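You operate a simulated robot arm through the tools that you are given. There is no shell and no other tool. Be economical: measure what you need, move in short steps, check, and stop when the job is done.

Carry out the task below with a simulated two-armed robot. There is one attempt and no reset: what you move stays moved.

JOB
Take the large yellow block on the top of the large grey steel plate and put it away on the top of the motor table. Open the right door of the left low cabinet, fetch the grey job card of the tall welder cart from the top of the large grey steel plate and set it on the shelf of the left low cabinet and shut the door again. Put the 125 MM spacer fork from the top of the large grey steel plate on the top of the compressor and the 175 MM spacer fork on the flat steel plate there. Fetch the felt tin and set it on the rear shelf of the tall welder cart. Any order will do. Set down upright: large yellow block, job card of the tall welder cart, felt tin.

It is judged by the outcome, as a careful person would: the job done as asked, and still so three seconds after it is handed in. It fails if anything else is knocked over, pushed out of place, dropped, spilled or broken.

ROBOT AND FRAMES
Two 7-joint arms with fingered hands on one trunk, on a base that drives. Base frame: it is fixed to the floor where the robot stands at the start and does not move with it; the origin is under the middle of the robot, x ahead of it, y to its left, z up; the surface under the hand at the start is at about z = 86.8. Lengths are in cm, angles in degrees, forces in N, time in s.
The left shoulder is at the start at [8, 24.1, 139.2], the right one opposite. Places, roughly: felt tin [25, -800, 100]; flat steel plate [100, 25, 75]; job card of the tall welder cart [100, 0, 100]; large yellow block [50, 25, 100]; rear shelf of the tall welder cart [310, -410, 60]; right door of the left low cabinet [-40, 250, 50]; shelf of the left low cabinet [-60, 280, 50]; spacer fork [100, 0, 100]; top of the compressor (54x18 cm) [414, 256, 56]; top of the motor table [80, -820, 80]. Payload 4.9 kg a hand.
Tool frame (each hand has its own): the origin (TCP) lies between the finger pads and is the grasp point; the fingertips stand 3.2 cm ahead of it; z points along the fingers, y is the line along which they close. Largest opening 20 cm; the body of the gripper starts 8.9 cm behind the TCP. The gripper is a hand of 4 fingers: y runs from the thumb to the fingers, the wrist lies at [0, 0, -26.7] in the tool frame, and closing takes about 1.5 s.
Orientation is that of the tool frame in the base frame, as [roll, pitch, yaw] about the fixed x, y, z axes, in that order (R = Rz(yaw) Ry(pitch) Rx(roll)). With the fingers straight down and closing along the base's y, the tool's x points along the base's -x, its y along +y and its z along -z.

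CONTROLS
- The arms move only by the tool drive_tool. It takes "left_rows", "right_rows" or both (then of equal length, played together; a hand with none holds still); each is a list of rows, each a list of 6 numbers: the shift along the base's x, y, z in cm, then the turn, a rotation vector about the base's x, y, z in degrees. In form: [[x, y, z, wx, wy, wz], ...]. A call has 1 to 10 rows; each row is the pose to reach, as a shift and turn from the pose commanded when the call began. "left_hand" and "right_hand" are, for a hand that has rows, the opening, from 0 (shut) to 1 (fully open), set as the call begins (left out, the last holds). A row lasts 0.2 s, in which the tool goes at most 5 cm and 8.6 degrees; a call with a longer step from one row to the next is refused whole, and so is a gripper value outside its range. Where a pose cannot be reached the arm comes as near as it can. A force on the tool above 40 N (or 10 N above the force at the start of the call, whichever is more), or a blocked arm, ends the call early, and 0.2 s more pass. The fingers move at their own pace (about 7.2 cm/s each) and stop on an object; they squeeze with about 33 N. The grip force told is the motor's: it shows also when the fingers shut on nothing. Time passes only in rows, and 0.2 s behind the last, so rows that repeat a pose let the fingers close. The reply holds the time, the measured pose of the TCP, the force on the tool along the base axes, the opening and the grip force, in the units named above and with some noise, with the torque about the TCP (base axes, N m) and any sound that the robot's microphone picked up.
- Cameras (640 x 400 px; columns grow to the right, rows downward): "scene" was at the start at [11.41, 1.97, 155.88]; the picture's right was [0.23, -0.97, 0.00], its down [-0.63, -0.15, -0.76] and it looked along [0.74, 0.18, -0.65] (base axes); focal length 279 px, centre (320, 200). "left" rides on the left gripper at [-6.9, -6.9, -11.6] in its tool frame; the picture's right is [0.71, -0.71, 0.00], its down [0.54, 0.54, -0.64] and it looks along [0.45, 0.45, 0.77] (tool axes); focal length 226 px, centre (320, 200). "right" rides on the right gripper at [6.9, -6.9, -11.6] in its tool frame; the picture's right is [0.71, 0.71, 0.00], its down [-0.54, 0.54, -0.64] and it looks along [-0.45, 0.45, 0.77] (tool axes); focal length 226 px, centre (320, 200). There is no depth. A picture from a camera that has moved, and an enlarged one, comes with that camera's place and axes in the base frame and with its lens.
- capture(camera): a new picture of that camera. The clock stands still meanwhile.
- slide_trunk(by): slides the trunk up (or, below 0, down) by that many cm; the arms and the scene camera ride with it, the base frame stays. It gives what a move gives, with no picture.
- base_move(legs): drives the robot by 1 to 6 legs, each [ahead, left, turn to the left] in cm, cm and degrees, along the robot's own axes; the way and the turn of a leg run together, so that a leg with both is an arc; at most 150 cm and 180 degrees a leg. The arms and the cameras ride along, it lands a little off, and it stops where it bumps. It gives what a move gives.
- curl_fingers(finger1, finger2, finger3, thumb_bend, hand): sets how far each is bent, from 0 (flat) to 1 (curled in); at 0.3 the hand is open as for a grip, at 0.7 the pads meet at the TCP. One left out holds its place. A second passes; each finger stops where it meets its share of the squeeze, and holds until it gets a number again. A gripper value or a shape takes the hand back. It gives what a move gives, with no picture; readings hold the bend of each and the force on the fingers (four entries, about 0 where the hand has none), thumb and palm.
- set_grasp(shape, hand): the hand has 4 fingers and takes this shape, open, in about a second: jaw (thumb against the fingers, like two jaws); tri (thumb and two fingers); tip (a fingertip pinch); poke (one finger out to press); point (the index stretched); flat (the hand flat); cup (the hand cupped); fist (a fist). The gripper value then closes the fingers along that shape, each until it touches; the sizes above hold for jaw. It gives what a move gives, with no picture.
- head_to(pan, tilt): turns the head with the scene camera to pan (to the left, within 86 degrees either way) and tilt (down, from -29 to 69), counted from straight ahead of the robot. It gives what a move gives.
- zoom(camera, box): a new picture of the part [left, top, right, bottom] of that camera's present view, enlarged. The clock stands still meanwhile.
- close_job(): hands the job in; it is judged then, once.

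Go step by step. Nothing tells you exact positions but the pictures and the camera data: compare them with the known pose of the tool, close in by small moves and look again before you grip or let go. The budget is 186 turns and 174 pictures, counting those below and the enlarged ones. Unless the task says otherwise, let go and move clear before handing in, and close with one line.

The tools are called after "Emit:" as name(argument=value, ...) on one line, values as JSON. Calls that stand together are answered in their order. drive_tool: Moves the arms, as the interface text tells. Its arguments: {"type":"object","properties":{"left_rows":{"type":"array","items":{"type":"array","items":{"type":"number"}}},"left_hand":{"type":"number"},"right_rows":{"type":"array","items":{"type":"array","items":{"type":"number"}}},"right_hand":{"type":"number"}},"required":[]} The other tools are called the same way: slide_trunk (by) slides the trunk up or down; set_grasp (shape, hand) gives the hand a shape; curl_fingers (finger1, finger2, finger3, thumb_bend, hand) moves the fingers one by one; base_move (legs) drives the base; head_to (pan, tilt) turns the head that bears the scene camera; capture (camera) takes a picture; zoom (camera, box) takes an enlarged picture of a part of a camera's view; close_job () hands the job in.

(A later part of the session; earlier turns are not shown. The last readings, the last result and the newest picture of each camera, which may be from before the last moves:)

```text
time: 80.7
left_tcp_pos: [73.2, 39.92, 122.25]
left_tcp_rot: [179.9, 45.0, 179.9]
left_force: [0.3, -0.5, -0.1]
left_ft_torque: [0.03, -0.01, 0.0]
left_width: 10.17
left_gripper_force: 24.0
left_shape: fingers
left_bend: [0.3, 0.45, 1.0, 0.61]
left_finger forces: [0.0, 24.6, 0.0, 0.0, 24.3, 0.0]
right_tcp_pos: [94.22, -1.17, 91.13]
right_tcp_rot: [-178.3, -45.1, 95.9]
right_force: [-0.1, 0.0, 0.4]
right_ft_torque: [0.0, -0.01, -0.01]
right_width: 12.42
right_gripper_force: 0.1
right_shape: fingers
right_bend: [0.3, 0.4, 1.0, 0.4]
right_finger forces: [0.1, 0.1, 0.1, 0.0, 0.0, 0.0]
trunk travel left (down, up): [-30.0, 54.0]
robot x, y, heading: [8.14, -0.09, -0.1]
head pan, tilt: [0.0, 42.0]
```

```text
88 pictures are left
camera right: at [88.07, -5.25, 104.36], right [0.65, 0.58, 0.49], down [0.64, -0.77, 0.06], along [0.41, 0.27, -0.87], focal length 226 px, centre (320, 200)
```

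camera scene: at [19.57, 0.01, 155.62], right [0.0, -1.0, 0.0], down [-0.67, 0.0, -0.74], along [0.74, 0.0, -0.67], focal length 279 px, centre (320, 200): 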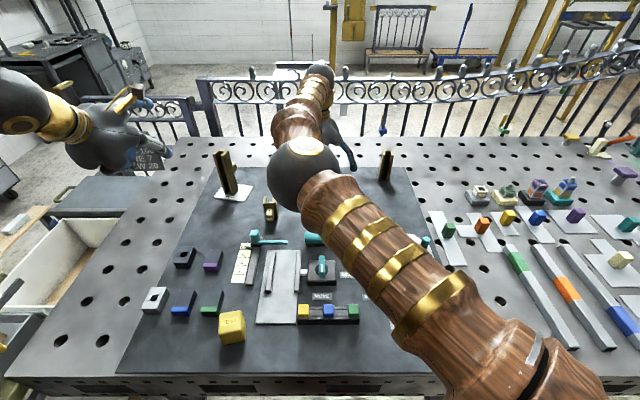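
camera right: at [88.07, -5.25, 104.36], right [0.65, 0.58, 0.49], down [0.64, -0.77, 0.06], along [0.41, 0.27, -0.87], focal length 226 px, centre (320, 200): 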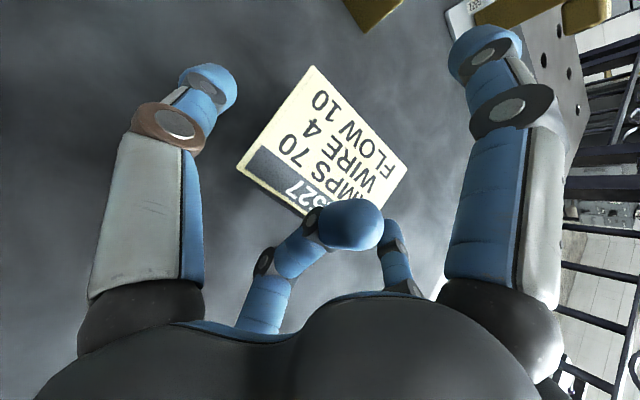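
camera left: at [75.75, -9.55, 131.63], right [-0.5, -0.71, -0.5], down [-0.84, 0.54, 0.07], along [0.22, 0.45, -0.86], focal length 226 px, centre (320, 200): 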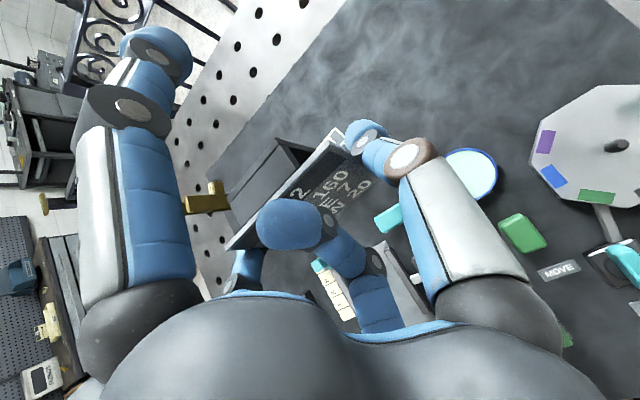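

Emit:
curl_fingers(hand="right", finger2=0.7, thumb_bend=0.7)

Emit:
drive_tool(right_rows=[[0, 0, 2, 0, 0, 0], [0, 0, 6, 0, 0, 0], [-1, 0, 10.5, 0, 0, 0], [-3, 0, 15, 0, 0, 0], [-5, 0, 19, 0, 0, 0], [-7, 0, 22, 0, 0, 0]])

Emit:
drive_tool(right_rows=[[-0.5, -0.5, 0, -4.8, -4.9, 4.2], [-1, -1, 0, -9.6, -9.7, 8.4], [-2, -1.5, 0, -14.4, -14.6, 12.6], [-3, -2, 0, -19.1, -19.5, 16.8], [-4, -2.5, 0, -23.9, -24.4, 21], [-5, -3, 0, -28.7, -29.2, 25.2], [-6, -3, 0, -33.5, -34.1, 29.45]])

Emit:
drive_tool(right_rows=[[0, -0.5, 0, -4.8, -4.9, 4.2], [0, -1, 0, -9.6, -9.7, 8.4], [0, -1.5, 0, -14.4, -14.6, 12.6], [0, -2, 0, -19.1, -19.5, 16.8], [0, -2.5, 0, -23.9, -24.4, 21], [0, -3, 0, -28.7, -29.2, 25.2], [0, -3, 0, -33.5, -34.1, 29.45]])

Emit:
capture(camera="right")

```text
time: 81.7
left_tcp_pos: [73.24, 39.89, 122.05]
left_tcp_rot: [180.0, 45.0, 179.7]
left_force: [-0.1, 0.4, -0.4]
left_ft_torque: [-0.03, 0.02, -0.01]
left_width: 10.13
left_gripper_force: 24.0
left_shape: fingers
left_bend: [0.3, 0.45, 1.0, 0.61]
left_finger forces: [0.0, 24.6, 0.0, 0.0, 24.3, 0.0]
right_tcp_pos: [94.24, -1.16, 91.11]
right_tcp_rot: [-178.3, -45.1, 95.8]
right_force: [-0.5, -0.3, 0.3]
right_ft_torque: [-0.03, -0.01, -0.01]
right_width: 10.12
right_gripper_force: 21.6
right_shape: fingers
right_bend: [0.3, 0.43, 1.0, 0.62]
right_finger forces: [0.0, 22.3, 0.0, 0.1, 21.5, 0.0]
trunk travel left (down, up): [-30.0, 54.0]
robot x, y, heading: [8.04, -0.03, -0.1]
head pan, tilt: [0.0, 42.0]
```

```text
time: 83.1
left_tcp_pos: [73.12, 39.95, 122.24]
left_tcp_rot: [-180.0, 45.0, 179.9]
left_force: [-0.7, 0.2, -0.7]
left_ft_torque: [-0.02, -0.04, -0.06]
left_width: 10.14
left_gripper_force: 24.6
left_shape: fingers
left_bend: [0.3, 0.45, 1.0, 0.61]
left_finger forces: [0.0, 24.6, 0.0, 0.0, 24.2, 0.0]
right_tcp_pos: [87.04, -1.26, 113.66]
right_tcp_rot: [-178.3, -45.0, 95.8]
right_force: [0.0, 0.5, 0.2]
right_ft_torque: [-0.03, 0.01, 0.01]
right_width: 10.12
right_gripper_force: 21.7
right_shape: fingers
right_bend: [0.3, 0.43, 1.0, 0.62]
right_finger forces: [0.1, 22.4, 0.1, 0.1, 21.3, 0.0]
trunk travel left (down, up): [-30.0, 54.0]
robot x, y, heading: [7.57, -0.44, 0.0]
head pan, tilt: [0.0, 42.0]
```

```text
time: 84.7
left_tcp_pos: [73.0, 40.08, 122.3]
left_tcp_rot: [-179.9, 45.0, 179.8]
left_force: [-0.9, 0.8, -0.2]
left_ft_torque: [-0.03, 0.02, 0.0]
left_width: 10.17
left_gripper_force: 24.3
left_shape: fingers
left_bend: [0.3, 0.45, 1.0, 0.61]
left_finger forces: [0.0, 24.5, 0.1, 0.1, 24.2, 0.0]
right_tcp_pos: [80.95, -4.32, 113.41]
right_tcp_rot: [164.2, -0.1, 134.5]
right_force: [-0.2, -0.2, -0.5]
right_ft_torque: [-0.01, -0.02, -0.01]
right_width: 10.13
right_gripper_force: 21.8
right_shape: fingers
right_bend: [0.3, 0.43, 1.0, 0.62]
right_finger forces: [0.0, 22.2, 0.0, 0.1, 21.3, 0.0]
trunk travel left (down, up): [-30.0, 54.0]
robot x, y, heading: [8.33, -0.35, -0.0]
head pan, tilt: [0.0, 42.0]
```

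```text
time: 86.3
left_tcp_pos: [73.21, 40.0, 122.25]
left_tcp_rot: [-179.9, 45.0, 179.9]
left_force: [-0.2, -0.5, -0.5]
left_ft_torque: [-0.04, 0.04, 0.03]
left_width: 10.13
left_gripper_force: 24.7
left_shape: fingers
left_bend: [0.3, 0.45, 1.0, 0.61]
left_finger forces: [0.0, 24.6, 0.1, 0.1, 24.3, 0.1]
right_tcp_pos: [81.18, -7.23, 113.45]
right_tcp_rot: [179.4, 45.0, 172.0]
right_force: [0.6, -0.5, -1.2]
right_ft_torque: [-0.03, 0.01, 0.0]
right_width: 10.09
right_gripper_force: 21.6
right_shape: fingers
right_bend: [0.3, 0.43, 1.0, 0.62]
right_finger forces: [0.0, 22.3, 0.0, 0.0, 21.2, 0.0]
trunk travel left (down, up): [-30.0, 54.0]
robot x, y, heading: [8.02, 0.1, -0.1]
head pan, tilt: [0.0, 42.0]
```

```text
87 pictures are left
camera right: at [67.35, -12.33, 116.73], right [-0.4, 0.77, -0.49], down [0.0, 0.54, 0.84], along [0.92, 0.34, -0.22], focal length 226 px, centre (320, 200)
```

right: 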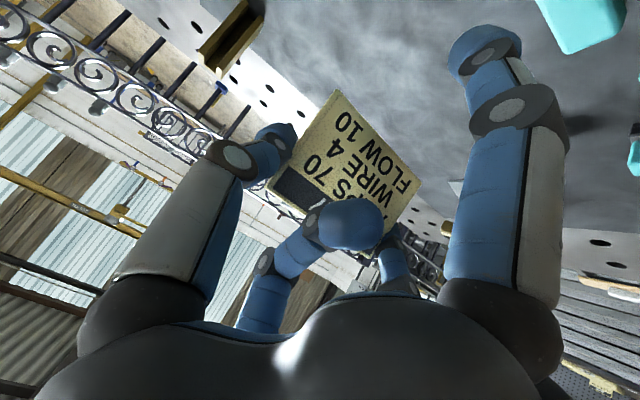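

Emit:
curl_fingers(hand="right", finger1=0.5)

Emit:
drive_tool(right_rows=[[2, 2, 0, 0, 0, 0], [4.5, 4.5, -1, 0, 0, 0], [7, 7, -3, 0, 0, 0], [8.6, 8.4, -6, 0, 0, 0], [8.6, 8.4, -10, 0, 0, 0], [8.6, 8.4, -14, 0, 0, 0], [8.6, 8.4, -17, 0, 0, 0], [8.6, 8.4, -17.5, 0, 0, 0], [8.6, 8.4, -17.5, 0, 0, 0]])

Emit:
capture(camera="right")

```text
time: 87.3
left_tcp_pos: [73.29, 39.93, 122.21]
left_tcp_rot: [180.0, 45.0, 179.7]
left_force: [-0.6, 0.0, -0.5]
left_ft_torque: [-0.02, 0.02, 0.02]
left_width: 10.12
left_gripper_force: 24.5
left_shape: fingers
left_bend: [0.3, 0.45, 1.0, 0.61]
left_finger forces: [0.1, 24.6, 0.0, 0.0, 24.2, 0.0]
right_tcp_pos: [81.31, -7.31, 113.46]
right_tcp_rot: [179.3, 44.8, 171.9]
right_force: [-0.5, -0.5, -0.4]
right_ft_torque: [-0.04, -0.01, -0.01]
right_width: 5.49
right_gripper_force: 21.9
right_shape: fingers
right_bend: [0.5, 0.43, 1.0, 0.62]
right_finger forces: [0.0, 22.2, 0.1, 0.0, 21.2, 0.0]
trunk travel left (down, up): [-30.0, 54.0]
robot x, y, heading: [8.26, -0.14, -0.2]
head pan, tilt: [0.0, 42.0]
```

```text
time: 89.3
left_tcp_pos: [73.24, 39.85, 122.27]
left_tcp_rot: [-180.0, 45.0, 179.8]
left_force: [0.0, 0.4, -0.9]
left_ft_torque: [-0.02, -0.01, 0.0]
left_width: 10.17
left_gripper_force: 25.0
left_shape: fingers
left_bend: [0.3, 0.45, 1.0, 0.61]
left_finger forces: [0.0, 24.6, 0.0, 0.0, 24.2, 0.0]
right_tcp_pos: [89.86, 1.19, 95.81]
right_tcp_rot: [179.3, 44.8, 171.9]
right_force: [-0.3, 0.5, -1.2]
right_ft_torque: [0.0, 0.01, 0.03]
right_width: 5.47
right_gripper_force: 21.3
right_shape: fingers
right_bend: [0.5, 0.43, 1.0, 0.62]
right_finger forces: [0.0, 22.3, 0.0, 0.1, 21.2, 0.0]
trunk travel left (down, up): [-30.0, 54.0]
robot x, y, heading: [7.8, -0.02, -0.1]
head pan, tilt: [0.0, 42.0]
```

```text
86 pictures are left
camera right: at [75.99, -3.89, 99.08], right [-0.4, 0.77, -0.49], down [0.0, 0.54, 0.84], along [0.92, 0.34, -0.22], focal length 226 px, centre (320, 200)
```

right: 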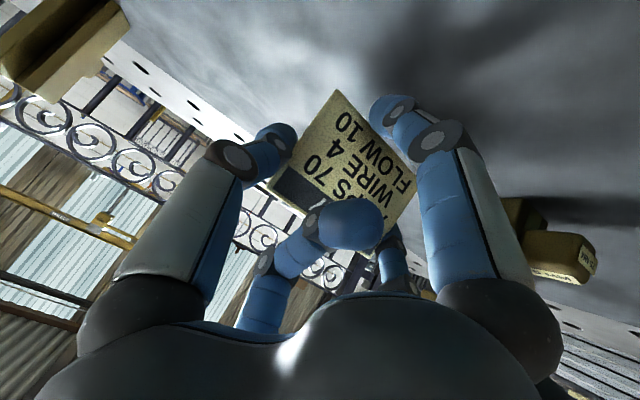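

Emit:
drive_tool(right_rows=[[0, 0, -0.4, 0, 0, 0], [0, 0, -0.8, 0, 0, 0], [0, 0, -1.1, 0, 0, 0], [0, 0, -1.1, 0, 0, 0]])

```text
time: 90.3
left_tcp_pos: [73.36, 39.93, 122.25]
left_tcp_rot: [180.0, 45.0, 179.8]
left_force: [1.9, 0.3, -0.2]
left_ft_torque: [0.03, -0.01, 0.0]
left_width: 10.14
left_gripper_force: 24.1
left_shape: fingers
left_bend: [0.3, 0.45, 1.0, 0.61]
left_finger forces: [0.0, 24.6, 0.0, 0.1, 24.2, 0.1]
right_tcp_pos: [89.67, 1.12, 94.83]
right_tcp_rot: [179.3, 44.9, 171.9]
right_force: [0.3, -0.4, -0.3]
right_ft_torque: [-0.03, 0.01, 0.02]
right_width: 5.45
right_gripper_force: 22.5
right_shape: fingers
right_bend: [0.5, 0.43, 1.0, 0.62]
right_finger forces: [0.0, 22.3, 0.1, 0.0, 21.3, 0.0]
trunk travel left (down, up): [-30.0, 54.0]
robot x, y, heading: [8.14, 0.13, -0.3]
head pan, tilt: [0.0, 42.0]
```

Emit:
drive_tool(right_rows=[[0, 0, -0.3, 0, 0, 0], [0, 0, -0.6, 0, 0, 0], [0, 0, -0.6, 0, 0, 0]])

```text
time: 91.1
left_tcp_pos: [73.26, 39.93, 122.2]
left_tcp_rot: [180.0, 45.0, 179.8]
left_force: [0.3, 0.3, -0.5]
left_ft_torque: [0.01, -0.02, 0.0]
left_width: 10.14
left_gripper_force: 24.5
left_shape: fingers
left_bend: [0.3, 0.45, 1.0, 0.61]
left_finger forces: [0.0, 24.6, 0.0, 0.1, 24.2, 0.1]
right_tcp_pos: [89.85, 1.16, 94.13]
right_tcp_rot: [179.3, 44.9, 171.8]
right_force: [-1.4, 0.4, 1.5]
right_ft_torque: [-0.01, 0.11, 0.02]
right_width: 5.22
right_gripper_force: 22.9
right_shape: fingers
right_bend: [0.51, 0.43, 1.0, 0.62]
right_finger forces: [2.6, 22.2, 0.0, 0.1, 21.2, 0.1]
trunk travel left (down, up): [-30.0, 54.0]
robot x, y, heading: [8.19, -0.4, -0.1]
head pan, tilt: [0.0, 42.0]
```

Emit:
curl_fingers(hand="right", finger1=0.54)

Emit:
drive_tool(right_rows=[[0, 0, -0.2, 0, 0, 0], [0, 0, -0.4, 0, 0, 0], [0, 0, -0.4, 0, 0, 0]])

Emit:
capture(camera="right")

```text
time: 92.1
left_tcp_pos: [73.3, 39.92, 122.32]
left_tcp_rot: [180.0, 45.0, 179.7]
left_force: [-0.2, -0.1, -0.5]
left_ft_torque: [-0.01, 0.04, 0.03]
left_width: 10.15
left_gripper_force: 24.5
left_shape: fingers
left_bend: [0.3, 0.45, 1.0, 0.61]
left_finger forces: [0.0, 24.7, 0.0, 0.1, 24.2, 0.1]
right_tcp_pos: [89.92, 1.06, 94.02]
right_tcp_rot: [179.3, 44.8, 171.9]
right_force: [1.3, -0.3, -1.0]
right_ft_torque: [-0.04, -0.01, 0.01]
right_width: 4.62
right_gripper_force: 22.2
right_shape: fingers
right_bend: [0.54, 0.43, 1.0, 0.62]
right_finger forces: [0.1, 22.3, 0.1, 0.1, 21.4, 0.0]
trunk travel left (down, up): [-30.0, 54.0]
robot x, y, heading: [7.78, -0.16, -0.2]
head pan, tilt: [0.0, 42.0]
```

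```text
time: 92.9
left_tcp_pos: [73.34, 39.94, 122.25]
left_tcp_rot: [179.9, 45.0, 179.8]
left_force: [0.5, -0.6, -0.2]
left_ft_torque: [-0.01, 0.02, -0.01]
left_width: 10.14
left_gripper_force: 23.8
left_shape: fingers
left_bend: [0.3, 0.45, 1.0, 0.61]
left_finger forces: [0.1, 24.6, 0.0, 0.0, 24.2, 0.0]
right_tcp_pos: [89.76, 1.09, 93.75]
right_tcp_rot: [179.3, 44.8, 171.9]
right_force: [0.4, 0.0, -0.7]
right_ft_torque: [-0.03, 0.02, -0.01]
right_width: 4.62
right_gripper_force: 22.1
right_shape: fingers
right_bend: [0.54, 0.43, 1.0, 0.62]
right_finger forces: [0.1, 22.3, 0.0, 0.0, 21.3, 0.1]
trunk travel left (down, up): [-30.0, 54.0]
robot x, y, heading: [8.08, 0.19, -0.1]
head pan, tilt: [0.0, 42.0]
```

```text
85 pictures are left
camera right: at [75.89, -3.91, 97.0], right [-0.4, 0.77, -0.49], down [0.0, 0.54, 0.84], along [0.92, 0.34, -0.22], focal length 226 px, centre (320, 200)
```

right: 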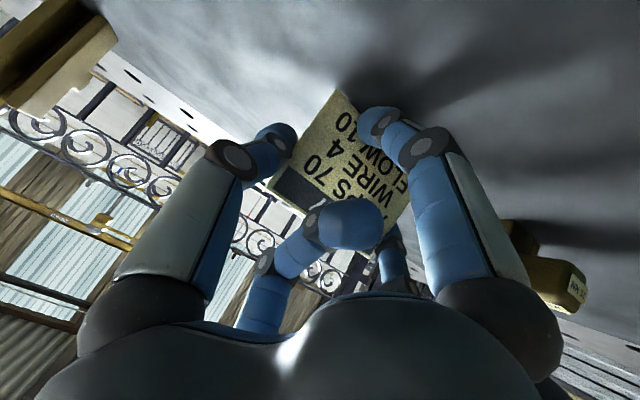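

Emit:
drive_tool(right_rows=[[0, 0, -0.2, 0, 0, 0], [0, 0, -0.4, 0, 0, 0], [0, 0, -0.4, 0, 0, 0]])

Emit:
curl_fingers(hand="right", finger1=0.57)

Emit:
drive_tool(right_rows=[[0, 0, -0.2, 0, 0, 0], [0, 0, -0.4, 0, 0, 0], [0, 0, -0.4, 0, 0, 0]])

```text
time: 93.7
left_tcp_pos: [73.27, 39.9, 122.22]
left_tcp_rot: [-180.0, 44.9, 179.7]
left_force: [0.4, 0.4, -0.4]
left_ft_torque: [0.0, 0.02, 0.01]
left_width: 10.17
left_gripper_force: 24.3
left_shape: fingers
left_bend: [0.3, 0.45, 1.0, 0.61]
left_finger forces: [0.0, 24.6, 0.0, 0.0, 24.2, 0.0]
right_tcp_pos: [89.78, 1.12, 93.47]
right_tcp_rot: [179.4, 44.9, 171.9]
right_force: [-0.5, 0.7, 5.6]
right_ft_torque: [-0.05, -0.03, 0.04]
right_width: 4.46
right_gripper_force: 22.7
right_shape: fingers
right_bend: [0.54, 0.43, 1.0, 0.62]
right_finger forces: [1.1, 22.9, 0.1, 0.1, 21.3, 0.0]
trunk travel left (down, up): [-30.0, 54.0]
robot x, y, heading: [7.9, -0.17, 0.1]
head pan, tilt: [0.0, 42.0]
```

```text
time: 94.7
left_tcp_pos: [73.26, 39.85, 122.19]
left_tcp_rot: [-180.0, 45.0, 179.8]
left_force: [0.0, -0.4, -1.4]
left_ft_torque: [-0.02, 0.02, 0.0]
left_width: 10.15
left_gripper_force: 24.3
left_shape: fingers
left_bend: [0.3, 0.45, 1.0, 0.61]
left_finger forces: [0.1, 24.6, 0.0, 0.0, 24.2, 0.1]
right_tcp_pos: [89.8, 1.23, 93.57]
right_tcp_rot: [179.3, 44.9, 171.9]
right_force: [-0.5, 0.9, 6.8]
right_ft_torque: [-0.06, -0.05, 0.12]
right_width: 4.2
right_gripper_force: 22.6
right_shape: fingers
right_bend: [0.56, 0.43, 1.0, 0.62]
right_finger forces: [0.5, 23.0, 0.0, 0.0, 21.4, 0.1]
trunk travel left (down, up): [-30.0, 54.0]
robot x, y, heading: [8.4, 0.16, -0.2]
head pan, tilt: [0.0, 42.0]
```

```text
time: 95.5
left_tcp_pos: [73.07, 39.84, 122.39]
left_tcp_rot: [180.0, 45.1, 179.8]
left_force: [0.5, -0.2, -0.2]
left_ft_torque: [-0.03, 0.02, 0.01]
left_width: 10.14
left_gripper_force: 24.7
left_shape: fingers
left_bend: [0.3, 0.45, 1.0, 0.61]
left_finger forces: [0.0, 24.5, 0.0, 0.1, 24.2, 0.2]
right_tcp_pos: [89.81, 1.26, 93.37]
right_tcp_rot: [179.2, 45.1, 171.7]
right_force: [0.7, -1.3, 18.9]
right_ft_torque: [-0.15, -0.18, 0.22]
right_width: 4.12
right_gripper_force: 23.6
right_shape: fingers
right_bend: [0.56, 0.43, 1.0, 0.62]
right_finger forces: [1.0, 22.8, 0.1, 0.0, 23.0, 0.1]
trunk travel left (down, up): [-30.0, 54.0]
robot x, y, heading: [8.0, 0.22, -0.1]
head pan, tilt: [0.0, 42.0]
```

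Emit:
drive_tool(right_rows=[[0, 0, 0.2, 0, 0, 0], [0, 0, 0.3, 0, 0, 0]])

Emit:
curl_fingers(hand="right", finger2=0.36, thumb_bend=0.52)

Emit:
capture(camera="right")

```text
time: 96.1
left_tcp_pos: [73.17, 39.91, 122.29]
left_tcp_rot: [-179.9, 45.0, 179.8]
left_force: [-0.7, -0.5, -0.5]
left_ft_torque: [-0.03, 0.05, 0.02]
left_width: 10.17
left_gripper_force: 24.7
left_shape: fingers
left_bend: [0.3, 0.45, 1.0, 0.61]
left_finger forces: [0.0, 24.6, 0.0, 0.0, 24.2, 0.1]
right_tcp_pos: [89.64, 1.13, 93.35]
right_tcp_rot: [179.3, 44.9, 171.9]
right_force: [3.6, -1.2, 15.3]
right_ft_torque: [-0.28, -0.16, 0.13]
right_width: 4.14
right_gripper_force: 23.0
right_shape: fingers
right_bend: [0.56, 0.43, 1.0, 0.62]
right_finger forces: [0.4, 22.8, 0.0, 0.1, 23.2, 0.0]
trunk travel left (down, up): [-30.0, 54.0]
robot x, y, heading: [8.14, -0.01, -0.2]
head pan, tilt: [0.0, 42.0]
```

```text
time: 97.1
left_tcp_pos: [73.25, 39.82, 122.18]
left_tcp_rot: [180.0, 45.1, 179.8]
left_force: [-0.6, -0.6, -0.5]
left_ft_torque: [-0.03, 0.03, -0.01]
left_width: 10.13
left_gripper_force: 24.3
left_shape: fingers
left_bend: [0.3, 0.45, 1.0, 0.61]
left_finger forces: [0.1, 24.6, 0.0, 0.1, 24.3, 0.1]
right_tcp_pos: [89.72, 1.16, 93.18]
right_tcp_rot: [179.2, 44.8, 171.9]
right_force: [0.3, 0.1, 0.8]
right_ft_torque: [-0.03, 0.0, -0.01]
right_width: 5.48
right_gripper_force: 0.1
right_shape: fingers
right_bend: [0.56, 0.36, 1.0, 0.52]
right_finger forces: [0.1, 0.1, 0.0, 0.0, 0.0, 0.0]
trunk travel left (down, up): [-30.0, 54.0]
robot x, y, heading: [8.2, -0.02, -0.2]
head pan, tilt: [0.0, 42.0]
```

```text
84 pictures are left
camera right: at [75.92, -3.93, 96.5], right [-0.4, 0.77, -0.49], down [0.0, 0.54, 0.84], along [0.92, 0.34, -0.22], focal length 226 px, centre (320, 200)
```

right: 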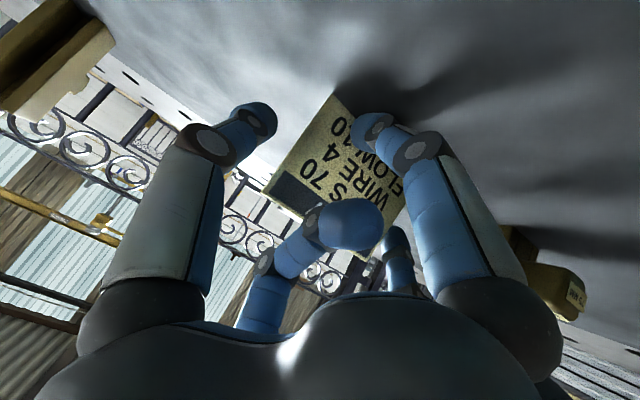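

The card stands by itself. I back the hand out along its axis and check.

Emit:
drive_tool(right_rows=[[-1, 0.15, 0.8, 0, 0, 0], [-2.5, 0.35, 2.4, 0, 0, 0], [-5, 0.7, 5, 0, 0, 0], [-8, 1, 8, 0, 0, 0], [-11, 1, 11, 0, 0, 0], [-13, -2, 14.5, 0, 0, 0], [-15, -5, 17.5, 0, 0, 0], [-17, -8, 20, 0, 0, 0], [-19, -11, 22, 0, 0, 0], [-21, -14, 24, 0, 0, 0]])

Emit:
zoom(camera="scene", box=[200, 120, 440, 270])

```text
refused: row 6 steps farther than a row can; nothing moved
```

```text
2.67 times, centred on (320, 195) of scene
camera zoom: at [19.56, 0.01, 155.62], right [0.0, -1.0, 0.0], down [-0.67, 0.0, -0.74], along [0.74, 0.0, -0.67], focal length 744 px, centre (320, 213)
```

zoom: 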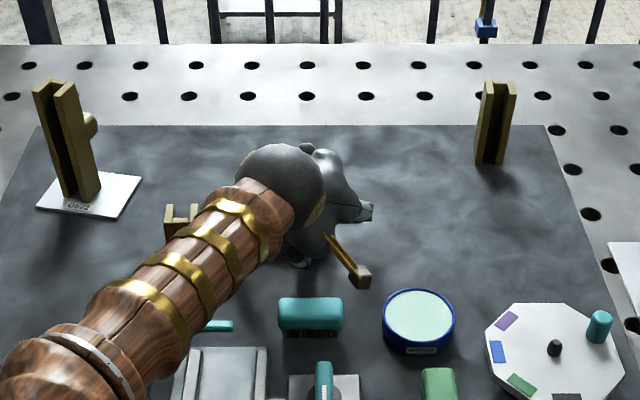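

Emit:
drive_tool(right_rows=[[-1, 0.15, 0.8, 0, 0, 0], [-2.5, 0.35, 2.4, 0, 0, 0], [-5, 0.7, 5, 0, 0, 0], [-8, 1, 8, 0, 0, 0], [-11, 1, 11, 0, 0, 0], [-13, -1, 14, 0, 0, 0], [-15, -4, 17, 0, 0, 0], [-17, -7, 19, 0, 0, 0], [-19, -10, 21, 0, 0, 0], [-21, -13, 23, 0, 0, 0]])

Emit:
drive_tool(right_rows=[[-1, -4, 0, 0, 5, 0], [-2, -8, 0, 0, 10, 0], [-3, -12, 0, 0, 15, 0], [-4, -16, 0, 0, 20, 0], [-5, -20, 0, 0, 25, 0], [-6, -24, 0, 0, 30, 0], [-7, -28, 0, 0, 35, 0], [-8, -32, 0, 0, 40, 0], [-9, -36, 0, 0, 45, 0], [-10, -40, 0, 0, 45, 0]])

Emit:
capture(camera="scene")

```text
time: 98.5
left_tcp_pos: [73.22, 39.68, 122.28]
left_tcp_rot: [-179.8, 45.1, 179.7]
left_force: [-0.1, 0.0, -0.2]
left_ft_torque: [0.0, 0.0, 0.0]
left_width: 10.15
left_gripper_force: 24.5
left_shape: fingers
left_bend: [0.3, 0.45, 1.0, 0.61]
left_finger forces: [0.1, 24.7, 0.0, 0.1, 24.3, 0.0]
right_tcp_pos: [80.32, -9.45, 105.82]
right_tcp_rot: [-179.2, 44.8, 164.0]
right_force: [0.1, -0.4, 0.6]
right_ft_torque: [0.0, -0.02, 0.0]
right_width: 5.49
right_gripper_force: 0.1
right_shape: fingers
right_bend: [0.56, 0.36, 1.0, 0.52]
right_finger forces: [0.1, 0.1, 0.0, 0.1, 0.0, 0.0]
trunk travel left (down, up): [-30.0, 54.0]
robot x, y, heading: [8.1, -0.27, -0.0]
head pan, tilt: [0.0, 42.0]
stopped in row 6 (right hand): the arm was blocked; the commanded pose is now the measured one
```

```text
time: 100.7
left_tcp_pos: [73.34, 39.51, 122.29]
left_tcp_rot: [-179.9, 45.0, 179.7]
left_force: [0.1, -0.6, 0.4]
left_ft_torque: [-0.01, 0.01, 0.03]
left_width: 10.18
left_gripper_force: 23.9
left_shape: fingers
left_bend: [0.3, 0.45, 1.0, 0.61]
left_finger forces: [0.0, 24.7, 0.1, 0.1, 24.1, 0.0]
right_tcp_pos: [70.46, -50.05, 106.01]
right_tcp_rot: [-168.0, 1.0, 168.9]
right_force: [-0.2, -1.0, -0.4]
right_ft_torque: [0.04, -0.02, -0.02]
right_width: 5.5
right_gripper_force: 0.1
right_shape: fingers
right_bend: [0.56, 0.36, 1.0, 0.52]
right_finger forces: [0.0, 0.1, 0.0, 0.0, 0.0, 0.1]
trunk travel left (down, up): [-30.0, 54.0]
robot x, y, heading: [8.41, 0.09, -0.1]
head pan, tilt: [0.0, 42.0]
```

```text
82 pictures are left
camera scene: at [19.56, -0.27, 155.63], right [0.0, -1.0, 0.0], down [-0.67, 0.0, -0.74], along [0.74, 0.0, -0.67], focal length 279 px, centre (320, 200)
```

scene: 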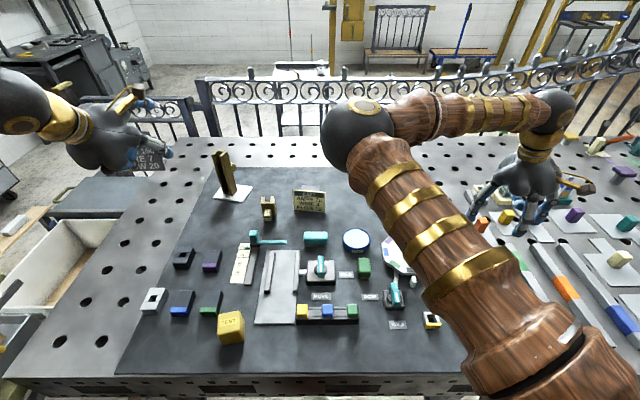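

E527 is back in its place. Now I'll retract and drive to the left low cabinet.

Emit:
drive_tool(right_rows=[[-4, 0, 3, 0, 0, 0], [-8, 1, 6, 0, 0, 0], [-12, 3, 8, 0, 0, 0], [-16, 6, 8, 0, 0, 0], [-20, 9, 8, 0, 0, 0]], left_rows=[[-3, 0, 0, 0, 0, 0], [-6, 0, 0, 0, 0, 0], [-9, 0, 0, 0, 0, 0], [-11, 0, 0, 0, 0, 0], [-13, 0, 0, 0, 0, 0]])

Emit:
base_move(legs=[[-60, 0, 0], [0, 0, 90]])

Emit:
head_to(pan=0, tilt=25)

Emit:
capture(camera="scene")

```text
refused: row 2 steps farther than a row can; nothing moved
```

```text
time: 107.8
left_tcp_pos: [-87.19, 68.17, 122.09]
left_tcp_rot: [-179.8, 45.0, -94.0]
left_force: [-0.3, 0.1, -0.4]
left_ft_torque: [-0.02, 0.02, -0.02]
left_width: 10.15
left_gripper_force: 24.1
left_shape: fingers
left_bend: [0.3, 0.45, 1.0, 0.61]
left_finger forces: [0.1, 24.3, 0.0, 0.0, 24.1, 0.0]
right_tcp_pos: [1.87, 59.36, 106.14]
right_tcp_rot: [-167.9, 1.0, -104.9]
right_force: [-0.6, 0.1, -0.4]
right_ft_torque: [0.02, 0.03, 0.01]
right_width: 5.48
right_gripper_force: 0.0
right_shape: fingers
right_bend: [0.56, 0.36, 1.0, 0.52]
right_finger forces: [0.0, 0.0, 0.0, 0.0, 0.0, 0.0]
trunk travel left (down, up): [-30.0, 54.0]
robot x, y, heading: [-51.76, 0.47, 85.8]
head pan, tilt: [0.0, 42.0]
```

```text
time: 108.6
left_tcp_pos: [-87.21, 68.11, 122.1]
left_tcp_rot: [-179.8, 45.0, -93.9]
left_force: [0.0, 0.1, -0.9]
left_ft_torque: [0.01, -0.02, 0.0]
left_width: 10.16
left_gripper_force: 24.3
left_shape: fingers
left_bend: [0.3, 0.45, 1.0, 0.61]
left_finger forces: [0.1, 24.4, 0.0, 0.1, 23.9, 0.1]
right_tcp_pos: [1.92, 59.59, 106.09]
right_tcp_rot: [-168.0, 1.0, -104.8]
right_force: [-0.3, -0.2, -0.1]
right_ft_torque: [0.01, 0.01, 0.01]
right_width: 5.48
right_gripper_force: 0.1
right_shape: fingers
right_bend: [0.56, 0.36, 1.0, 0.52]
right_finger forces: [0.0, 0.0, 0.0, 0.0, 0.1, 0.0]
trunk travel left (down, up): [-30.0, 54.0]
robot x, y, heading: [-52.14, 0.89, 86.3]
head pan, tilt: [0.0, 25.0]
```

```text
81 pictures are left
camera scene: at [-50.91, 12.71, 158.24], right [1.0, -0.07, 0.0], down [-0.03, -0.42, -0.91], along [0.06, 0.9, -0.42], focal length 279 px, centre (320, 200)
```

scene: 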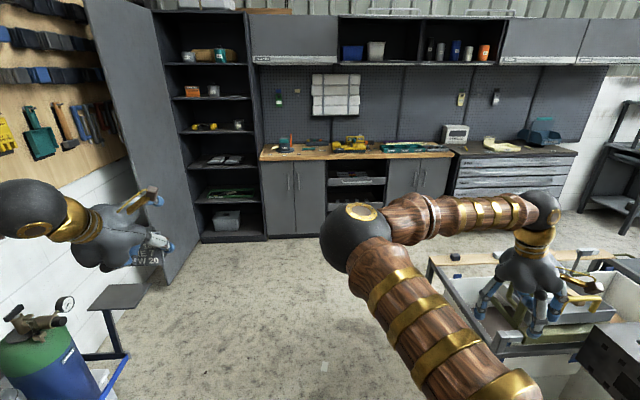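

Emit:
drive_tool(right_rows=[[-4, 0, 2, 0, 0, 0], [-8, 0, 4, 0, 0, 0], [-12, 0, 6, 0, 0, 0], [-16, 0, 8, 0, 0, 0], [-20, 0, 10, 0, 0, 0], [-24, 0, 12, 0, 0, 0], [-28, 0, 12, 0, 0, 0]], left_rows=[[2, 0, 0, 0, 0, 0], [4, 0, 0, 0, 0, 0], [6, 0, 0, 0, 0, 0], [8, 0, 0, 0, 0, 0], [10, 0, 0, 0, 0, 0], [12, 0, 0, 0, 0, 0], [14, 0, 0, 0, 0, 0]])

Emit:
base_move(legs=[[0, 0, 4], [110, 6, 0]])

Emit:
head_to(pan=0, tilt=40)

Emit:
capture(camera="scene")

```text
time: 110.2
left_tcp_pos: [-73.19, 68.27, 122.07]
left_tcp_rot: [-179.7, 44.9, -93.9]
left_force: [-0.5, 0.1, 0.7]
left_ft_torque: [0.0, -0.05, 0.0]
left_width: 10.14
left_gripper_force: 24.0
left_shape: fingers
left_bend: [0.3, 0.45, 1.0, 0.61]
left_finger forces: [0.0, 24.4, 0.0, 0.0, 24.0, 0.0]
right_tcp_pos: [-26.22, 59.34, 118.3]
right_tcp_rot: [-167.8, 1.0, -104.9]
right_force: [1.0, -0.2, -0.1]
right_ft_torque: [0.01, -0.08, 0.0]
right_width: 5.49
right_gripper_force: 0.1
right_shape: fingers
right_bend: [0.56, 0.36, 1.0, 0.52]
right_finger forces: [0.0, 0.1, 0.0, 0.1, 0.0, 0.1]
trunk travel left (down, up): [-30.0, 54.0]
robot x, y, heading: [-51.8, 0.26, 86.4]
head pan, tilt: [0.0, 25.0]
```

```text
time: 116.3
left_tcp_pos: [-84.67, 177.47, 122.19]
left_tcp_rot: [-179.7, 45.0, -89.7]
left_force: [-0.4, 0.3, -1.1]
left_ft_torque: [-0.03, -0.03, -0.03]
left_width: 10.12
left_gripper_force: 24.2
left_shape: fingers
left_bend: [0.3, 0.45, 1.0, 0.61]
left_finger forces: [0.1, 24.4, 0.0, 0.1, 24.0, 0.0]
right_tcp_pos: [-36.89, 172.03, 118.2]
right_tcp_rot: [-168.0, 1.0, -100.6]
right_force: [-1.2, -0.1, 0.3]
right_ft_torque: [-0.02, 0.01, 0.05]
right_width: 5.52
right_gripper_force: 0.1
right_shape: fingers
right_bend: [0.56, 0.36, 1.0, 0.52]
right_finger forces: [0.0, 0.1, 0.0, 0.0, 0.1, 0.0]
trunk travel left (down, up): [-30.0, 54.0]
robot x, y, heading: [-58.28, 111.26, 90.5]
head pan, tilt: [0.0, 25.0]
```

```text
time: 117.1
left_tcp_pos: [-84.49, 177.5, 122.08]
left_tcp_rot: [-179.8, 45.0, -89.6]
left_force: [1.1, 0.0, 0.0]
left_ft_torque: [-0.03, 0.0, -0.01]
left_width: 10.14
left_gripper_force: 23.7
left_shape: fingers
left_bend: [0.3, 0.45, 1.0, 0.61]
left_finger forces: [0.1, 24.4, 0.1, 0.0, 24.0, 0.0]
right_tcp_pos: [-36.96, 172.08, 118.15]
right_tcp_rot: [-168.0, 1.0, -100.5]
right_force: [0.8, 0.0, -0.5]
right_ft_torque: [0.01, -0.02, 0.01]
right_width: 5.48
right_gripper_force: 0.0
right_shape: fingers
right_bend: [0.56, 0.36, 1.0, 0.52]
right_finger forces: [0.1, 0.1, 0.0, 0.0, 0.0, 0.0]
trunk travel left (down, up): [-30.0, 54.0]
robot x, y, heading: [-57.97, 111.48, 90.5]
head pan, tilt: [0.0, 40.0]
```

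```text
80 pictures are left
camera scene: at [-58.18, 123.01, 155.92], right [1.0, 0.01, 0.0], down [0.0, -0.64, -0.77], along [-0.01, 0.77, -0.64], focal length 279 px, centre (320, 200)
```

scene: 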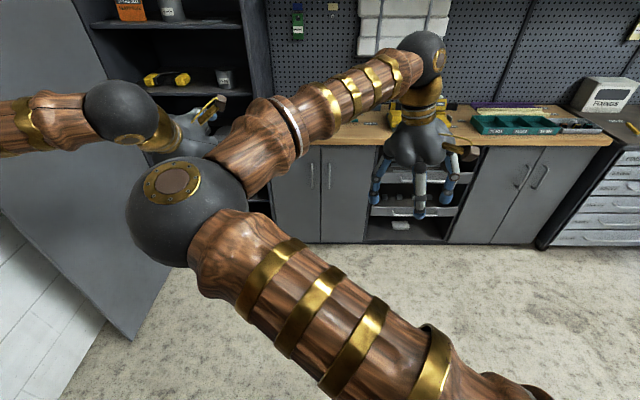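

I'm in front of the cabinet: right door's handle is near [-54, 246, 70], hinge on its right near x=-27. I'll lower the trunk, move closer and turn the right hand to point forward.

Emit:
slide_trunk(by=-30)

Emit:
base_move(legs=[[32, 0, 0]])

Emit:
set_grasp(hand="right", shape="jaw")

Emit:
drive_tool(right_rows=[[0, -3, 2, 8, 0, 0], [0, -6, 3, 16, 0, 0], [0, -9, 4, 24, 0, 0], [0, -12, 4, 32, 0, 0], [0, -12, 4, 40, 0, 0], [0, -12, 2, 48, 0, 0], [0, -12, 0, 56, 0, 0], [0, -12, -2, 64, 0, 0], [0, -12, -4, 72, 0, 0], [0, -12, -6, 80, 0, 0]])

Emit:
capture(camera="scene")

```text
time: 120.1
left_tcp_pos: [-84.54, 177.42, 92.09]
left_tcp_rot: [-179.7, 45.0, -89.6]
left_force: [0.2, 0.2, -0.8]
left_ft_torque: [0.0, -0.04, -0.04]
left_width: 10.13
left_gripper_force: 24.1
left_shape: fingers
left_bend: [0.3, 0.45, 1.0, 0.61]
left_finger forces: [0.0, 24.4, 0.0, 0.1, 24.0, 0.0]
right_tcp_pos: [-37.03, 172.02, 88.21]
right_tcp_rot: [-168.0, 1.0, -100.6]
right_force: [-0.2, 0.4, 0.3]
right_ft_torque: [-0.01, -0.02, -0.02]
right_width: 5.53
right_gripper_force: 0.1
right_shape: fingers
right_bend: [0.56, 0.36, 1.0, 0.52]
right_finger forces: [0.0, 0.0, 0.0, 0.1, 0.1, 0.0]
trunk travel left (down, up): [0.0, 84.0]
robot x, y, heading: [-58.42, 111.56, 90.3]
head pan, tilt: [0.0, 40.0]
```

```text
time: 122.2
left_tcp_pos: [-84.85, 208.68, 92.02]
left_tcp_rot: [-179.7, 44.8, -89.5]
left_force: [-1.1, -0.7, -0.9]
left_ft_torque: [-0.02, 0.0, 0.0]
left_width: 10.15
left_gripper_force: 24.6
left_shape: fingers
left_bend: [0.3, 0.45, 1.0, 0.61]
left_finger forces: [0.0, 24.4, 0.1, 0.1, 24.1, 0.1]
right_tcp_pos: [-37.2, 203.29, 88.05]
right_tcp_rot: [-168.0, 1.0, -100.6]
right_force: [0.4, 0.7, -1.1]
right_ft_torque: [0.0, 0.0, -0.02]
right_width: 5.49
right_gripper_force: 0.0
right_shape: fingers
right_bend: [0.56, 0.36, 1.0, 0.52]
right_finger forces: [0.2, 0.0, 0.0, 0.0, 0.1, 0.0]
trunk travel left (down, up): [0.0, 84.0]
robot x, y, heading: [-58.26, 142.79, 90.4]
head pan, tilt: [0.0, 40.0]
```

```text
time: 123.1
left_tcp_pos: [-84.79, 208.57, 92.0]
left_tcp_rot: [-179.8, 45.0, -89.6]
left_force: [0.1, 0.8, -1.2]
left_ft_torque: [-0.01, -0.01, 0.01]
left_width: 10.16
left_gripper_force: 24.5
left_shape: fingers
left_bend: [0.3, 0.45, 1.0, 0.61]
left_finger forces: [0.0, 24.4, 0.0, 0.0, 24.1, 0.0]
right_tcp_pos: [-37.15, 203.23, 88.13]
right_tcp_rot: [-168.0, 1.0, -100.6]
right_force: [-0.1, -0.1, -0.3]
right_ft_torque: [0.01, 0.0, 0.0]
right_width: 19.96
right_gripper_force: 0.0
right_shape: jaw
right_bend: [0.3, 0.3, 0.3, 0.3]
right_finger forces: [0.0, 0.0, 0.1, 0.0, 0.0, 0.0]
trunk travel left (down, up): [0.0, 84.0]
robot x, y, heading: [-58.24, 142.5, 90.3]
head pan, tilt: [0.0, 40.0]
```

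```text
time: 124.3
left_tcp_pos: [-84.62, 208.66, 92.06]
left_tcp_rot: [-179.7, 44.9, -89.6]
left_force: [0.4, -0.7, -1.0]
left_ft_torque: [-0.03, -0.03, 0.0]
left_width: 10.14
left_gripper_force: 24.3
left_shape: fingers
left_bend: [0.3, 0.45, 1.0, 0.61]
left_finger forces: [0.0, 24.5, 0.0, 0.0, 24.0, 0.0]
right_tcp_pos: [-31.62, 194.51, 93.78]
right_tcp_rot: [-178.3, 40.2, -113.3]
right_force: [-0.5, 0.5, -1.1]
right_ft_torque: [0.01, -0.03, 0.01]
right_width: 19.97
right_gripper_force: 0.1
right_shape: jaw
right_bend: [0.3, 0.3, 0.3, 0.3]
right_finger forces: [0.0, 0.1, 0.0, 0.1, 0.0, 0.0]
right hand out of reach, approached as far as the arm can: row 5, 6
trunk travel left (down, up): [0.0, 84.0]
robot x, y, heading: [-58.12, 142.26, 90.4]
head pan, tilt: [0.0, 40.0]
stopped in row 6 (right hand): the arm was blocked; the commanded pose is now the measured one
```

```text
79 pictures are left
camera scene: at [-58.41, 154.13, 125.92], right [1.0, 0.01, 0.0], down [0.0, -0.64, -0.77], along [-0.01, 0.77, -0.64], focal length 279 px, centre (320, 200)
```

scene: 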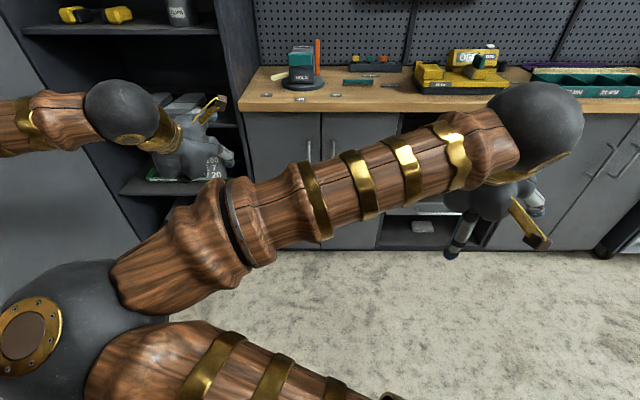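

The right elbow has wound to the left. I'll back off and unwind it by reversing the earlier turns.

Emit:
base_move(legs=[[-40, 0, 0]])

Emit:
drive_tool(right_rows=[[1, 3, 1, -4.8, 4.8, -4.2], [2, 6, 2, -9.7, 9.6, -8.4], [3, 9, 3, -14.6, 14.4, -12.6], [3, 12, 3, -19.4, 19.1, -16.9], [3, 15, 3, -24.3, 23.9, -21], [3, 17, 3, -29.1, 28.7, -25.3], [3, 19, 3, -34, 33.5, -29.5]])

Emit:
drive_tool(right_rows=[[1, 1, 1, -4.8, 4.8, -4.2], [2, 2, 2, -9.7, 9.6, -8.4], [3, 3, 3, -14.6, 14.4, -12.6], [3, 4, 3, -19.4, 19.1, -16.9], [3, 5, 3, -24.3, 23.9, -21], [3, 5, 3, -29.1, 28.7, -25.3], [3, 5, 3, -34, 33.5, -29.5]])

Emit:
capture(camera="scene")

```text
time: 126.9
left_tcp_pos: [-84.24, 167.94, 92.17]
left_tcp_rot: [-179.8, 45.0, -90.0]
left_force: [0.2, -0.6, -0.3]
left_ft_torque: [-0.01, 0.0, -0.01]
left_width: 10.15
left_gripper_force: 23.8
left_shape: fingers
left_bend: [0.3, 0.45, 1.0, 0.61]
left_finger forces: [0.0, 24.5, 0.1, 0.0, 24.0, 0.0]
right_tcp_pos: [-31.29, 153.48, 93.75]
right_tcp_rot: [-178.5, 40.3, -113.7]
right_force: [0.1, -0.4, 0.6]
right_ft_torque: [0.01, 0.0, -0.01]
right_width: 20.01
right_gripper_force: 0.0
right_shape: jaw
right_bend: [0.3, 0.3, 0.3, 0.3]
right_finger forces: [0.1, 0.0, 0.0, 0.1, 0.0, 0.1]
trunk travel left (down, up): [0.0, 84.0]
robot x, y, heading: [-58.03, 101.9, 90.4]
head pan, tilt: [0.0, 40.0]
```

```text
time: 128.5
left_tcp_pos: [-84.15, 168.21, 92.03]
left_tcp_rot: [-179.9, 45.0, -90.1]
left_force: [-0.5, 0.1, -0.7]
left_ft_torque: [-0.05, -0.02, 0.06]
left_width: 10.13
left_gripper_force: 24.4
left_shape: fingers
left_bend: [0.3, 0.45, 1.0, 0.61]
left_finger forces: [0.1, 24.3, 0.0, 0.0, 24.1, 0.0]
right_tcp_pos: [-28.25, 172.35, 96.52]
right_tcp_rot: [177.8, -7.0, -146.3]
right_force: [-0.7, -0.3, -0.7]
right_ft_torque: [0.02, 0.0, -0.05]
right_width: 19.99
right_gripper_force: 0.0
right_shape: jaw
right_bend: [0.3, 0.3, 0.3, 0.3]
right_finger forces: [0.0, 0.0, 0.0, 0.0, 0.1, 0.1]
trunk travel left (down, up): [0.0, 84.0]
robot x, y, heading: [-58.12, 102.06, 89.9]
head pan, tilt: [0.0, 40.0]
```

```text
time: 130.1
left_tcp_pos: [-84.16, 168.01, 92.2]
left_tcp_rot: [-179.8, 45.0, -90.0]
left_force: [1.0, 0.1, 0.2]
left_ft_torque: [-0.02, 0.04, 0.01]
left_width: 10.13
left_gripper_force: 24.0
left_shape: fingers
left_bend: [0.3, 0.45, 1.0, 0.61]
left_finger forces: [0.0, 24.4, 0.1, 0.0, 24.0, 0.1]
right_tcp_pos: [-26.83, 175.03, 93.82]
right_tcp_rot: [-153.8, -46.5, 168.2]
right_force: [0.4, -1.2, 0.6]
right_ft_torque: [-0.02, 0.03, -0.02]
right_width: 19.98
right_gripper_force: 0.1
right_shape: jaw
right_bend: [0.3, 0.3, 0.3, 0.3]
right_finger forces: [0.0, 0.0, 0.0, 0.0, 0.1, 0.0]
right hand out of reach, approached as far as the arm can: row 4, 5, 6, 7
trunk travel left (down, up): [0.0, 84.0]
robot x, y, heading: [-58.19, 101.76, 90.3]
head pan, tilt: [0.0, 40.0]
```

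```text
78 pictures are left
camera scene: at [-58.02, 113.4, 125.92], right [1.0, 0.0, 0.0], down [0.0, -0.64, -0.77], along [0.0, 0.77, -0.64], focal length 279 px, centre (320, 200)
```

scene: 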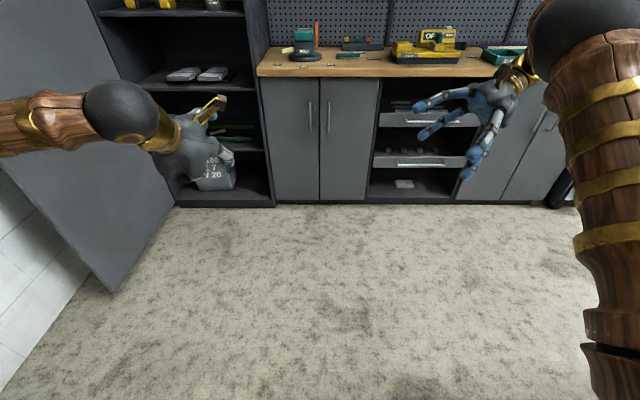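

Elbow is back on the right. I'll return the right hand to the plain downward orientation, then pitch it forward.

Emit:
drive_tool(right_rows=[[0, 0, 1, 4.4, -1.8, 7], [0, 0, 2, 8.8, -3.6, 13.9], [0, 0, 3, 13.2, -5.5, 20.9], [0, 0, 4, 17.6, -7.3, 27.9], [0, 0, 4, 22, -9.1, 34.8], [0, 0, 4, 26.5, -10.95, 41.8]])

Emit:
drive_tool(right_rows=[[0, 0, 0, 4.4, -1.8, 7], [0, -1, 0, 8.8, -3.6, 13.9], [0, -2, 0, 13.2, -5.5, 20.9], [0, -3, 0, 17.6, -7.3, 27.9], [0, -4, 0, 22, -9.1, 34.8], [0, -5, 0, 26.5, -10.95, 41.8]])

Emit:
drive_tool(right_rows=[[-1, 0, -1, 8.5, 0, 0], [-3, 0, -3, 17, 0, 0], [-5, 0, -5, 25.5, 0, 0], [-7, 0, -8, 34, 0, 0], [-9, 0, -10, 42.5, 0, 0], [-11, 0, -12, 51, 0, 0], [-13, 0, -14, 59.5, 0, 0], [-15, 0, -16, 68, 0, 0], [-17, 0, -18, 76.5, 0, 0], [-18, 0, -20, 85, 0, 0]])

Emit:
capture(camera="scene")

```text
time: 131.5
left_tcp_pos: [-84.21, 168.06, 91.94]
left_tcp_rot: [-179.8, 44.9, -89.8]
left_force: [-0.3, -0.5, -0.5]
left_ft_torque: [0.0, -0.02, -0.01]
left_width: 10.14
left_gripper_force: 24.0
left_shape: fingers
left_bend: [0.3, 0.45, 1.0, 0.61]
left_finger forces: [0.1, 24.4, 0.0, 0.0, 23.9, 0.1]
right_tcp_pos: [-27.16, 175.09, 97.85]
right_tcp_rot: [-179.8, -28.1, -132.3]
right_force: [0.1, 0.2, 0.3]
right_ft_torque: [0.0, 0.01, -0.01]
right_width: 20.02
right_gripper_force: 0.2
right_shape: jaw
right_bend: [0.3, 0.3, 0.3, 0.3]
right_finger forces: [0.0, 0.0, 0.0, 0.0, 0.0, 0.0]
right hand out of reach, approached as far as the arm can: row 1, 2, 3, 4, 5
trunk travel left (down, up): [0.0, 84.0]
robot x, y, heading: [-58.02, 101.41, 90.1]
head pan, tilt: [0.0, 40.0]
```

```text
time: 132.9
left_tcp_pos: [-84.29, 167.85, 92.06]
left_tcp_rot: [-179.7, 45.1, -89.9]
left_force: [-0.4, 0.0, -0.1]
left_ft_torque: [-0.03, -0.02, -0.03]
left_width: 10.15
left_gripper_force: 23.9
left_shape: fingers
left_bend: [0.3, 0.45, 1.0, 0.61]
left_finger forces: [0.0, 24.4, 0.0, 0.0, 24.0, 0.1]
right_tcp_pos: [-26.98, 170.01, 97.85]
right_tcp_rot: [-179.2, 0.0, -89.7]
right_force: [0.2, -0.1, 0.9]
right_ft_torque: [0.04, -0.01, -0.01]
right_width: 20.0
right_gripper_force: 0.0
right_shape: jaw
right_bend: [0.3, 0.3, 0.3, 0.3]
right_finger forces: [0.0, 0.0, 0.0, 0.1, 0.0, 0.0]
trunk travel left (down, up): [0.0, 84.0]
robot x, y, heading: [-58.32, 101.59, 90.3]
head pan, tilt: [0.0, 40.0]
```

```text
time: 135.3
left_tcp_pos: [-84.06, 168.03, 91.96]
left_tcp_rot: [-179.8, 44.9, -90.0]
left_force: [0.2, 0.8, 0.0]
left_ft_torque: [-0.05, 0.01, 0.01]
left_width: 10.16
left_gripper_force: 23.8
left_shape: fingers
left_bend: [0.3, 0.45, 1.0, 0.61]
left_finger forces: [0.0, 24.4, 0.0, 0.0, 24.0, 0.0]
right_tcp_pos: [-53.1, 171.17, 103.91]
right_tcp_rot: [83.5, 52.2, 174.6]
right_force: [0.8, 0.7, -0.3]
right_ft_torque: [0.04, 0.0, 0.03]
right_width: 20.02
right_gripper_force: 0.1
right_shape: jaw
right_bend: [0.3, 0.3, 0.3, 0.3]
right_finger forces: [0.0, 0.0, 0.0, 0.0, 0.0, 0.0]
right hand out of reach, approached as far as the arm can: row 9
trunk travel left (down, up): [0.0, 84.0]
robot x, y, heading: [-58.19, 101.86, 90.1]
head pan, tilt: [0.0, 40.0]
stopped in row 10 (right hand): the arm was blocked; the commanded pose is now the measured one
```

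```text
77 pictures are left
camera scene: at [-57.98, 113.5, 125.91], right [1.0, 0.0, 0.0], down [0.0, -0.64, -0.77], along [0.0, 0.77, -0.64], focal length 279 px, centre (320, 200)
```

scene: 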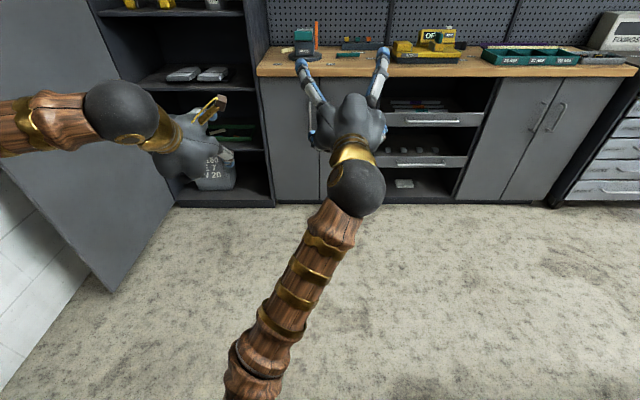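

The hand points forward rolled ~37°, which lets four digits cage the vertical bar diagonally. I'll lower it to handle height and look.

Emit:
drive_tool(right_rows=[[0, 0, -4, 0, 0, 0], [0, 0, -8, 0, 0, 0], [0, 0, -12, 0, 0, 0], [0, 0, -16, 0, 0, 0], [0, 0, -20, 0, 0, 0], [0, 0, -24, 0, 0, 0], [0, 0, -28, 0, 0, 0], [0, 0, -32, 0, 0, 0], [0, 0, -34.5, 0, 0, 0], [0, 0, -34.5, 0, 0, 0]])

Emit:
capture(camera="scene")

```text
time: 137.7
left_tcp_pos: [-84.32, 167.85, 92.05]
left_tcp_rot: [-179.7, 44.9, -89.9]
left_force: [0.8, -0.5, -0.2]
left_ft_torque: [-0.04, -0.01, 0.01]
left_width: 10.15
left_gripper_force: 24.0
left_shape: fingers
left_bend: [0.3, 0.45, 1.0, 0.61]
left_finger forces: [0.1, 24.4, 0.0, 0.0, 24.0, 0.0]
right_tcp_pos: [-75.89, 158.35, 69.51]
right_tcp_rot: [82.2, 55.3, -161.4]
right_force: [0.8, -1.0, 0.0]
right_ft_torque: [-0.02, -0.01, -0.02]
right_width: 20.02
right_gripper_force: 0.0
right_shape: jaw
right_bend: [0.3, 0.3, 0.3, 0.3]
right_finger forces: [0.0, 0.1, 0.1, 0.0, 0.0, 0.0]
right hand out of reach, approached as far as the arm can: row 8, 9
trunk travel left (down, up): [0.0, 84.0]
robot x, y, heading: [-58.43, 101.9, 90.3]
head pan, tilt: [0.0, 40.0]
stopped in row 10 (right hand): the arm was blocked; the commanded pose is now the measured one
```

```text
76 pictures are left
camera scene: at [-58.16, 113.34, 125.92], right [1.0, 0.0, 0.0], down [0.0, -0.64, -0.77], along [0.0, 0.77, -0.64], focal length 279 px, centre (320, 200)
```

scene: 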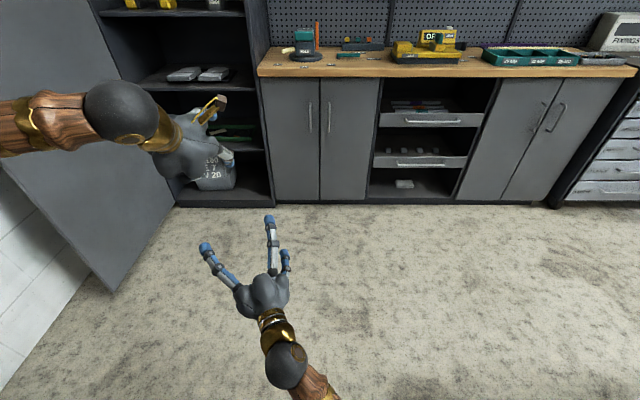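

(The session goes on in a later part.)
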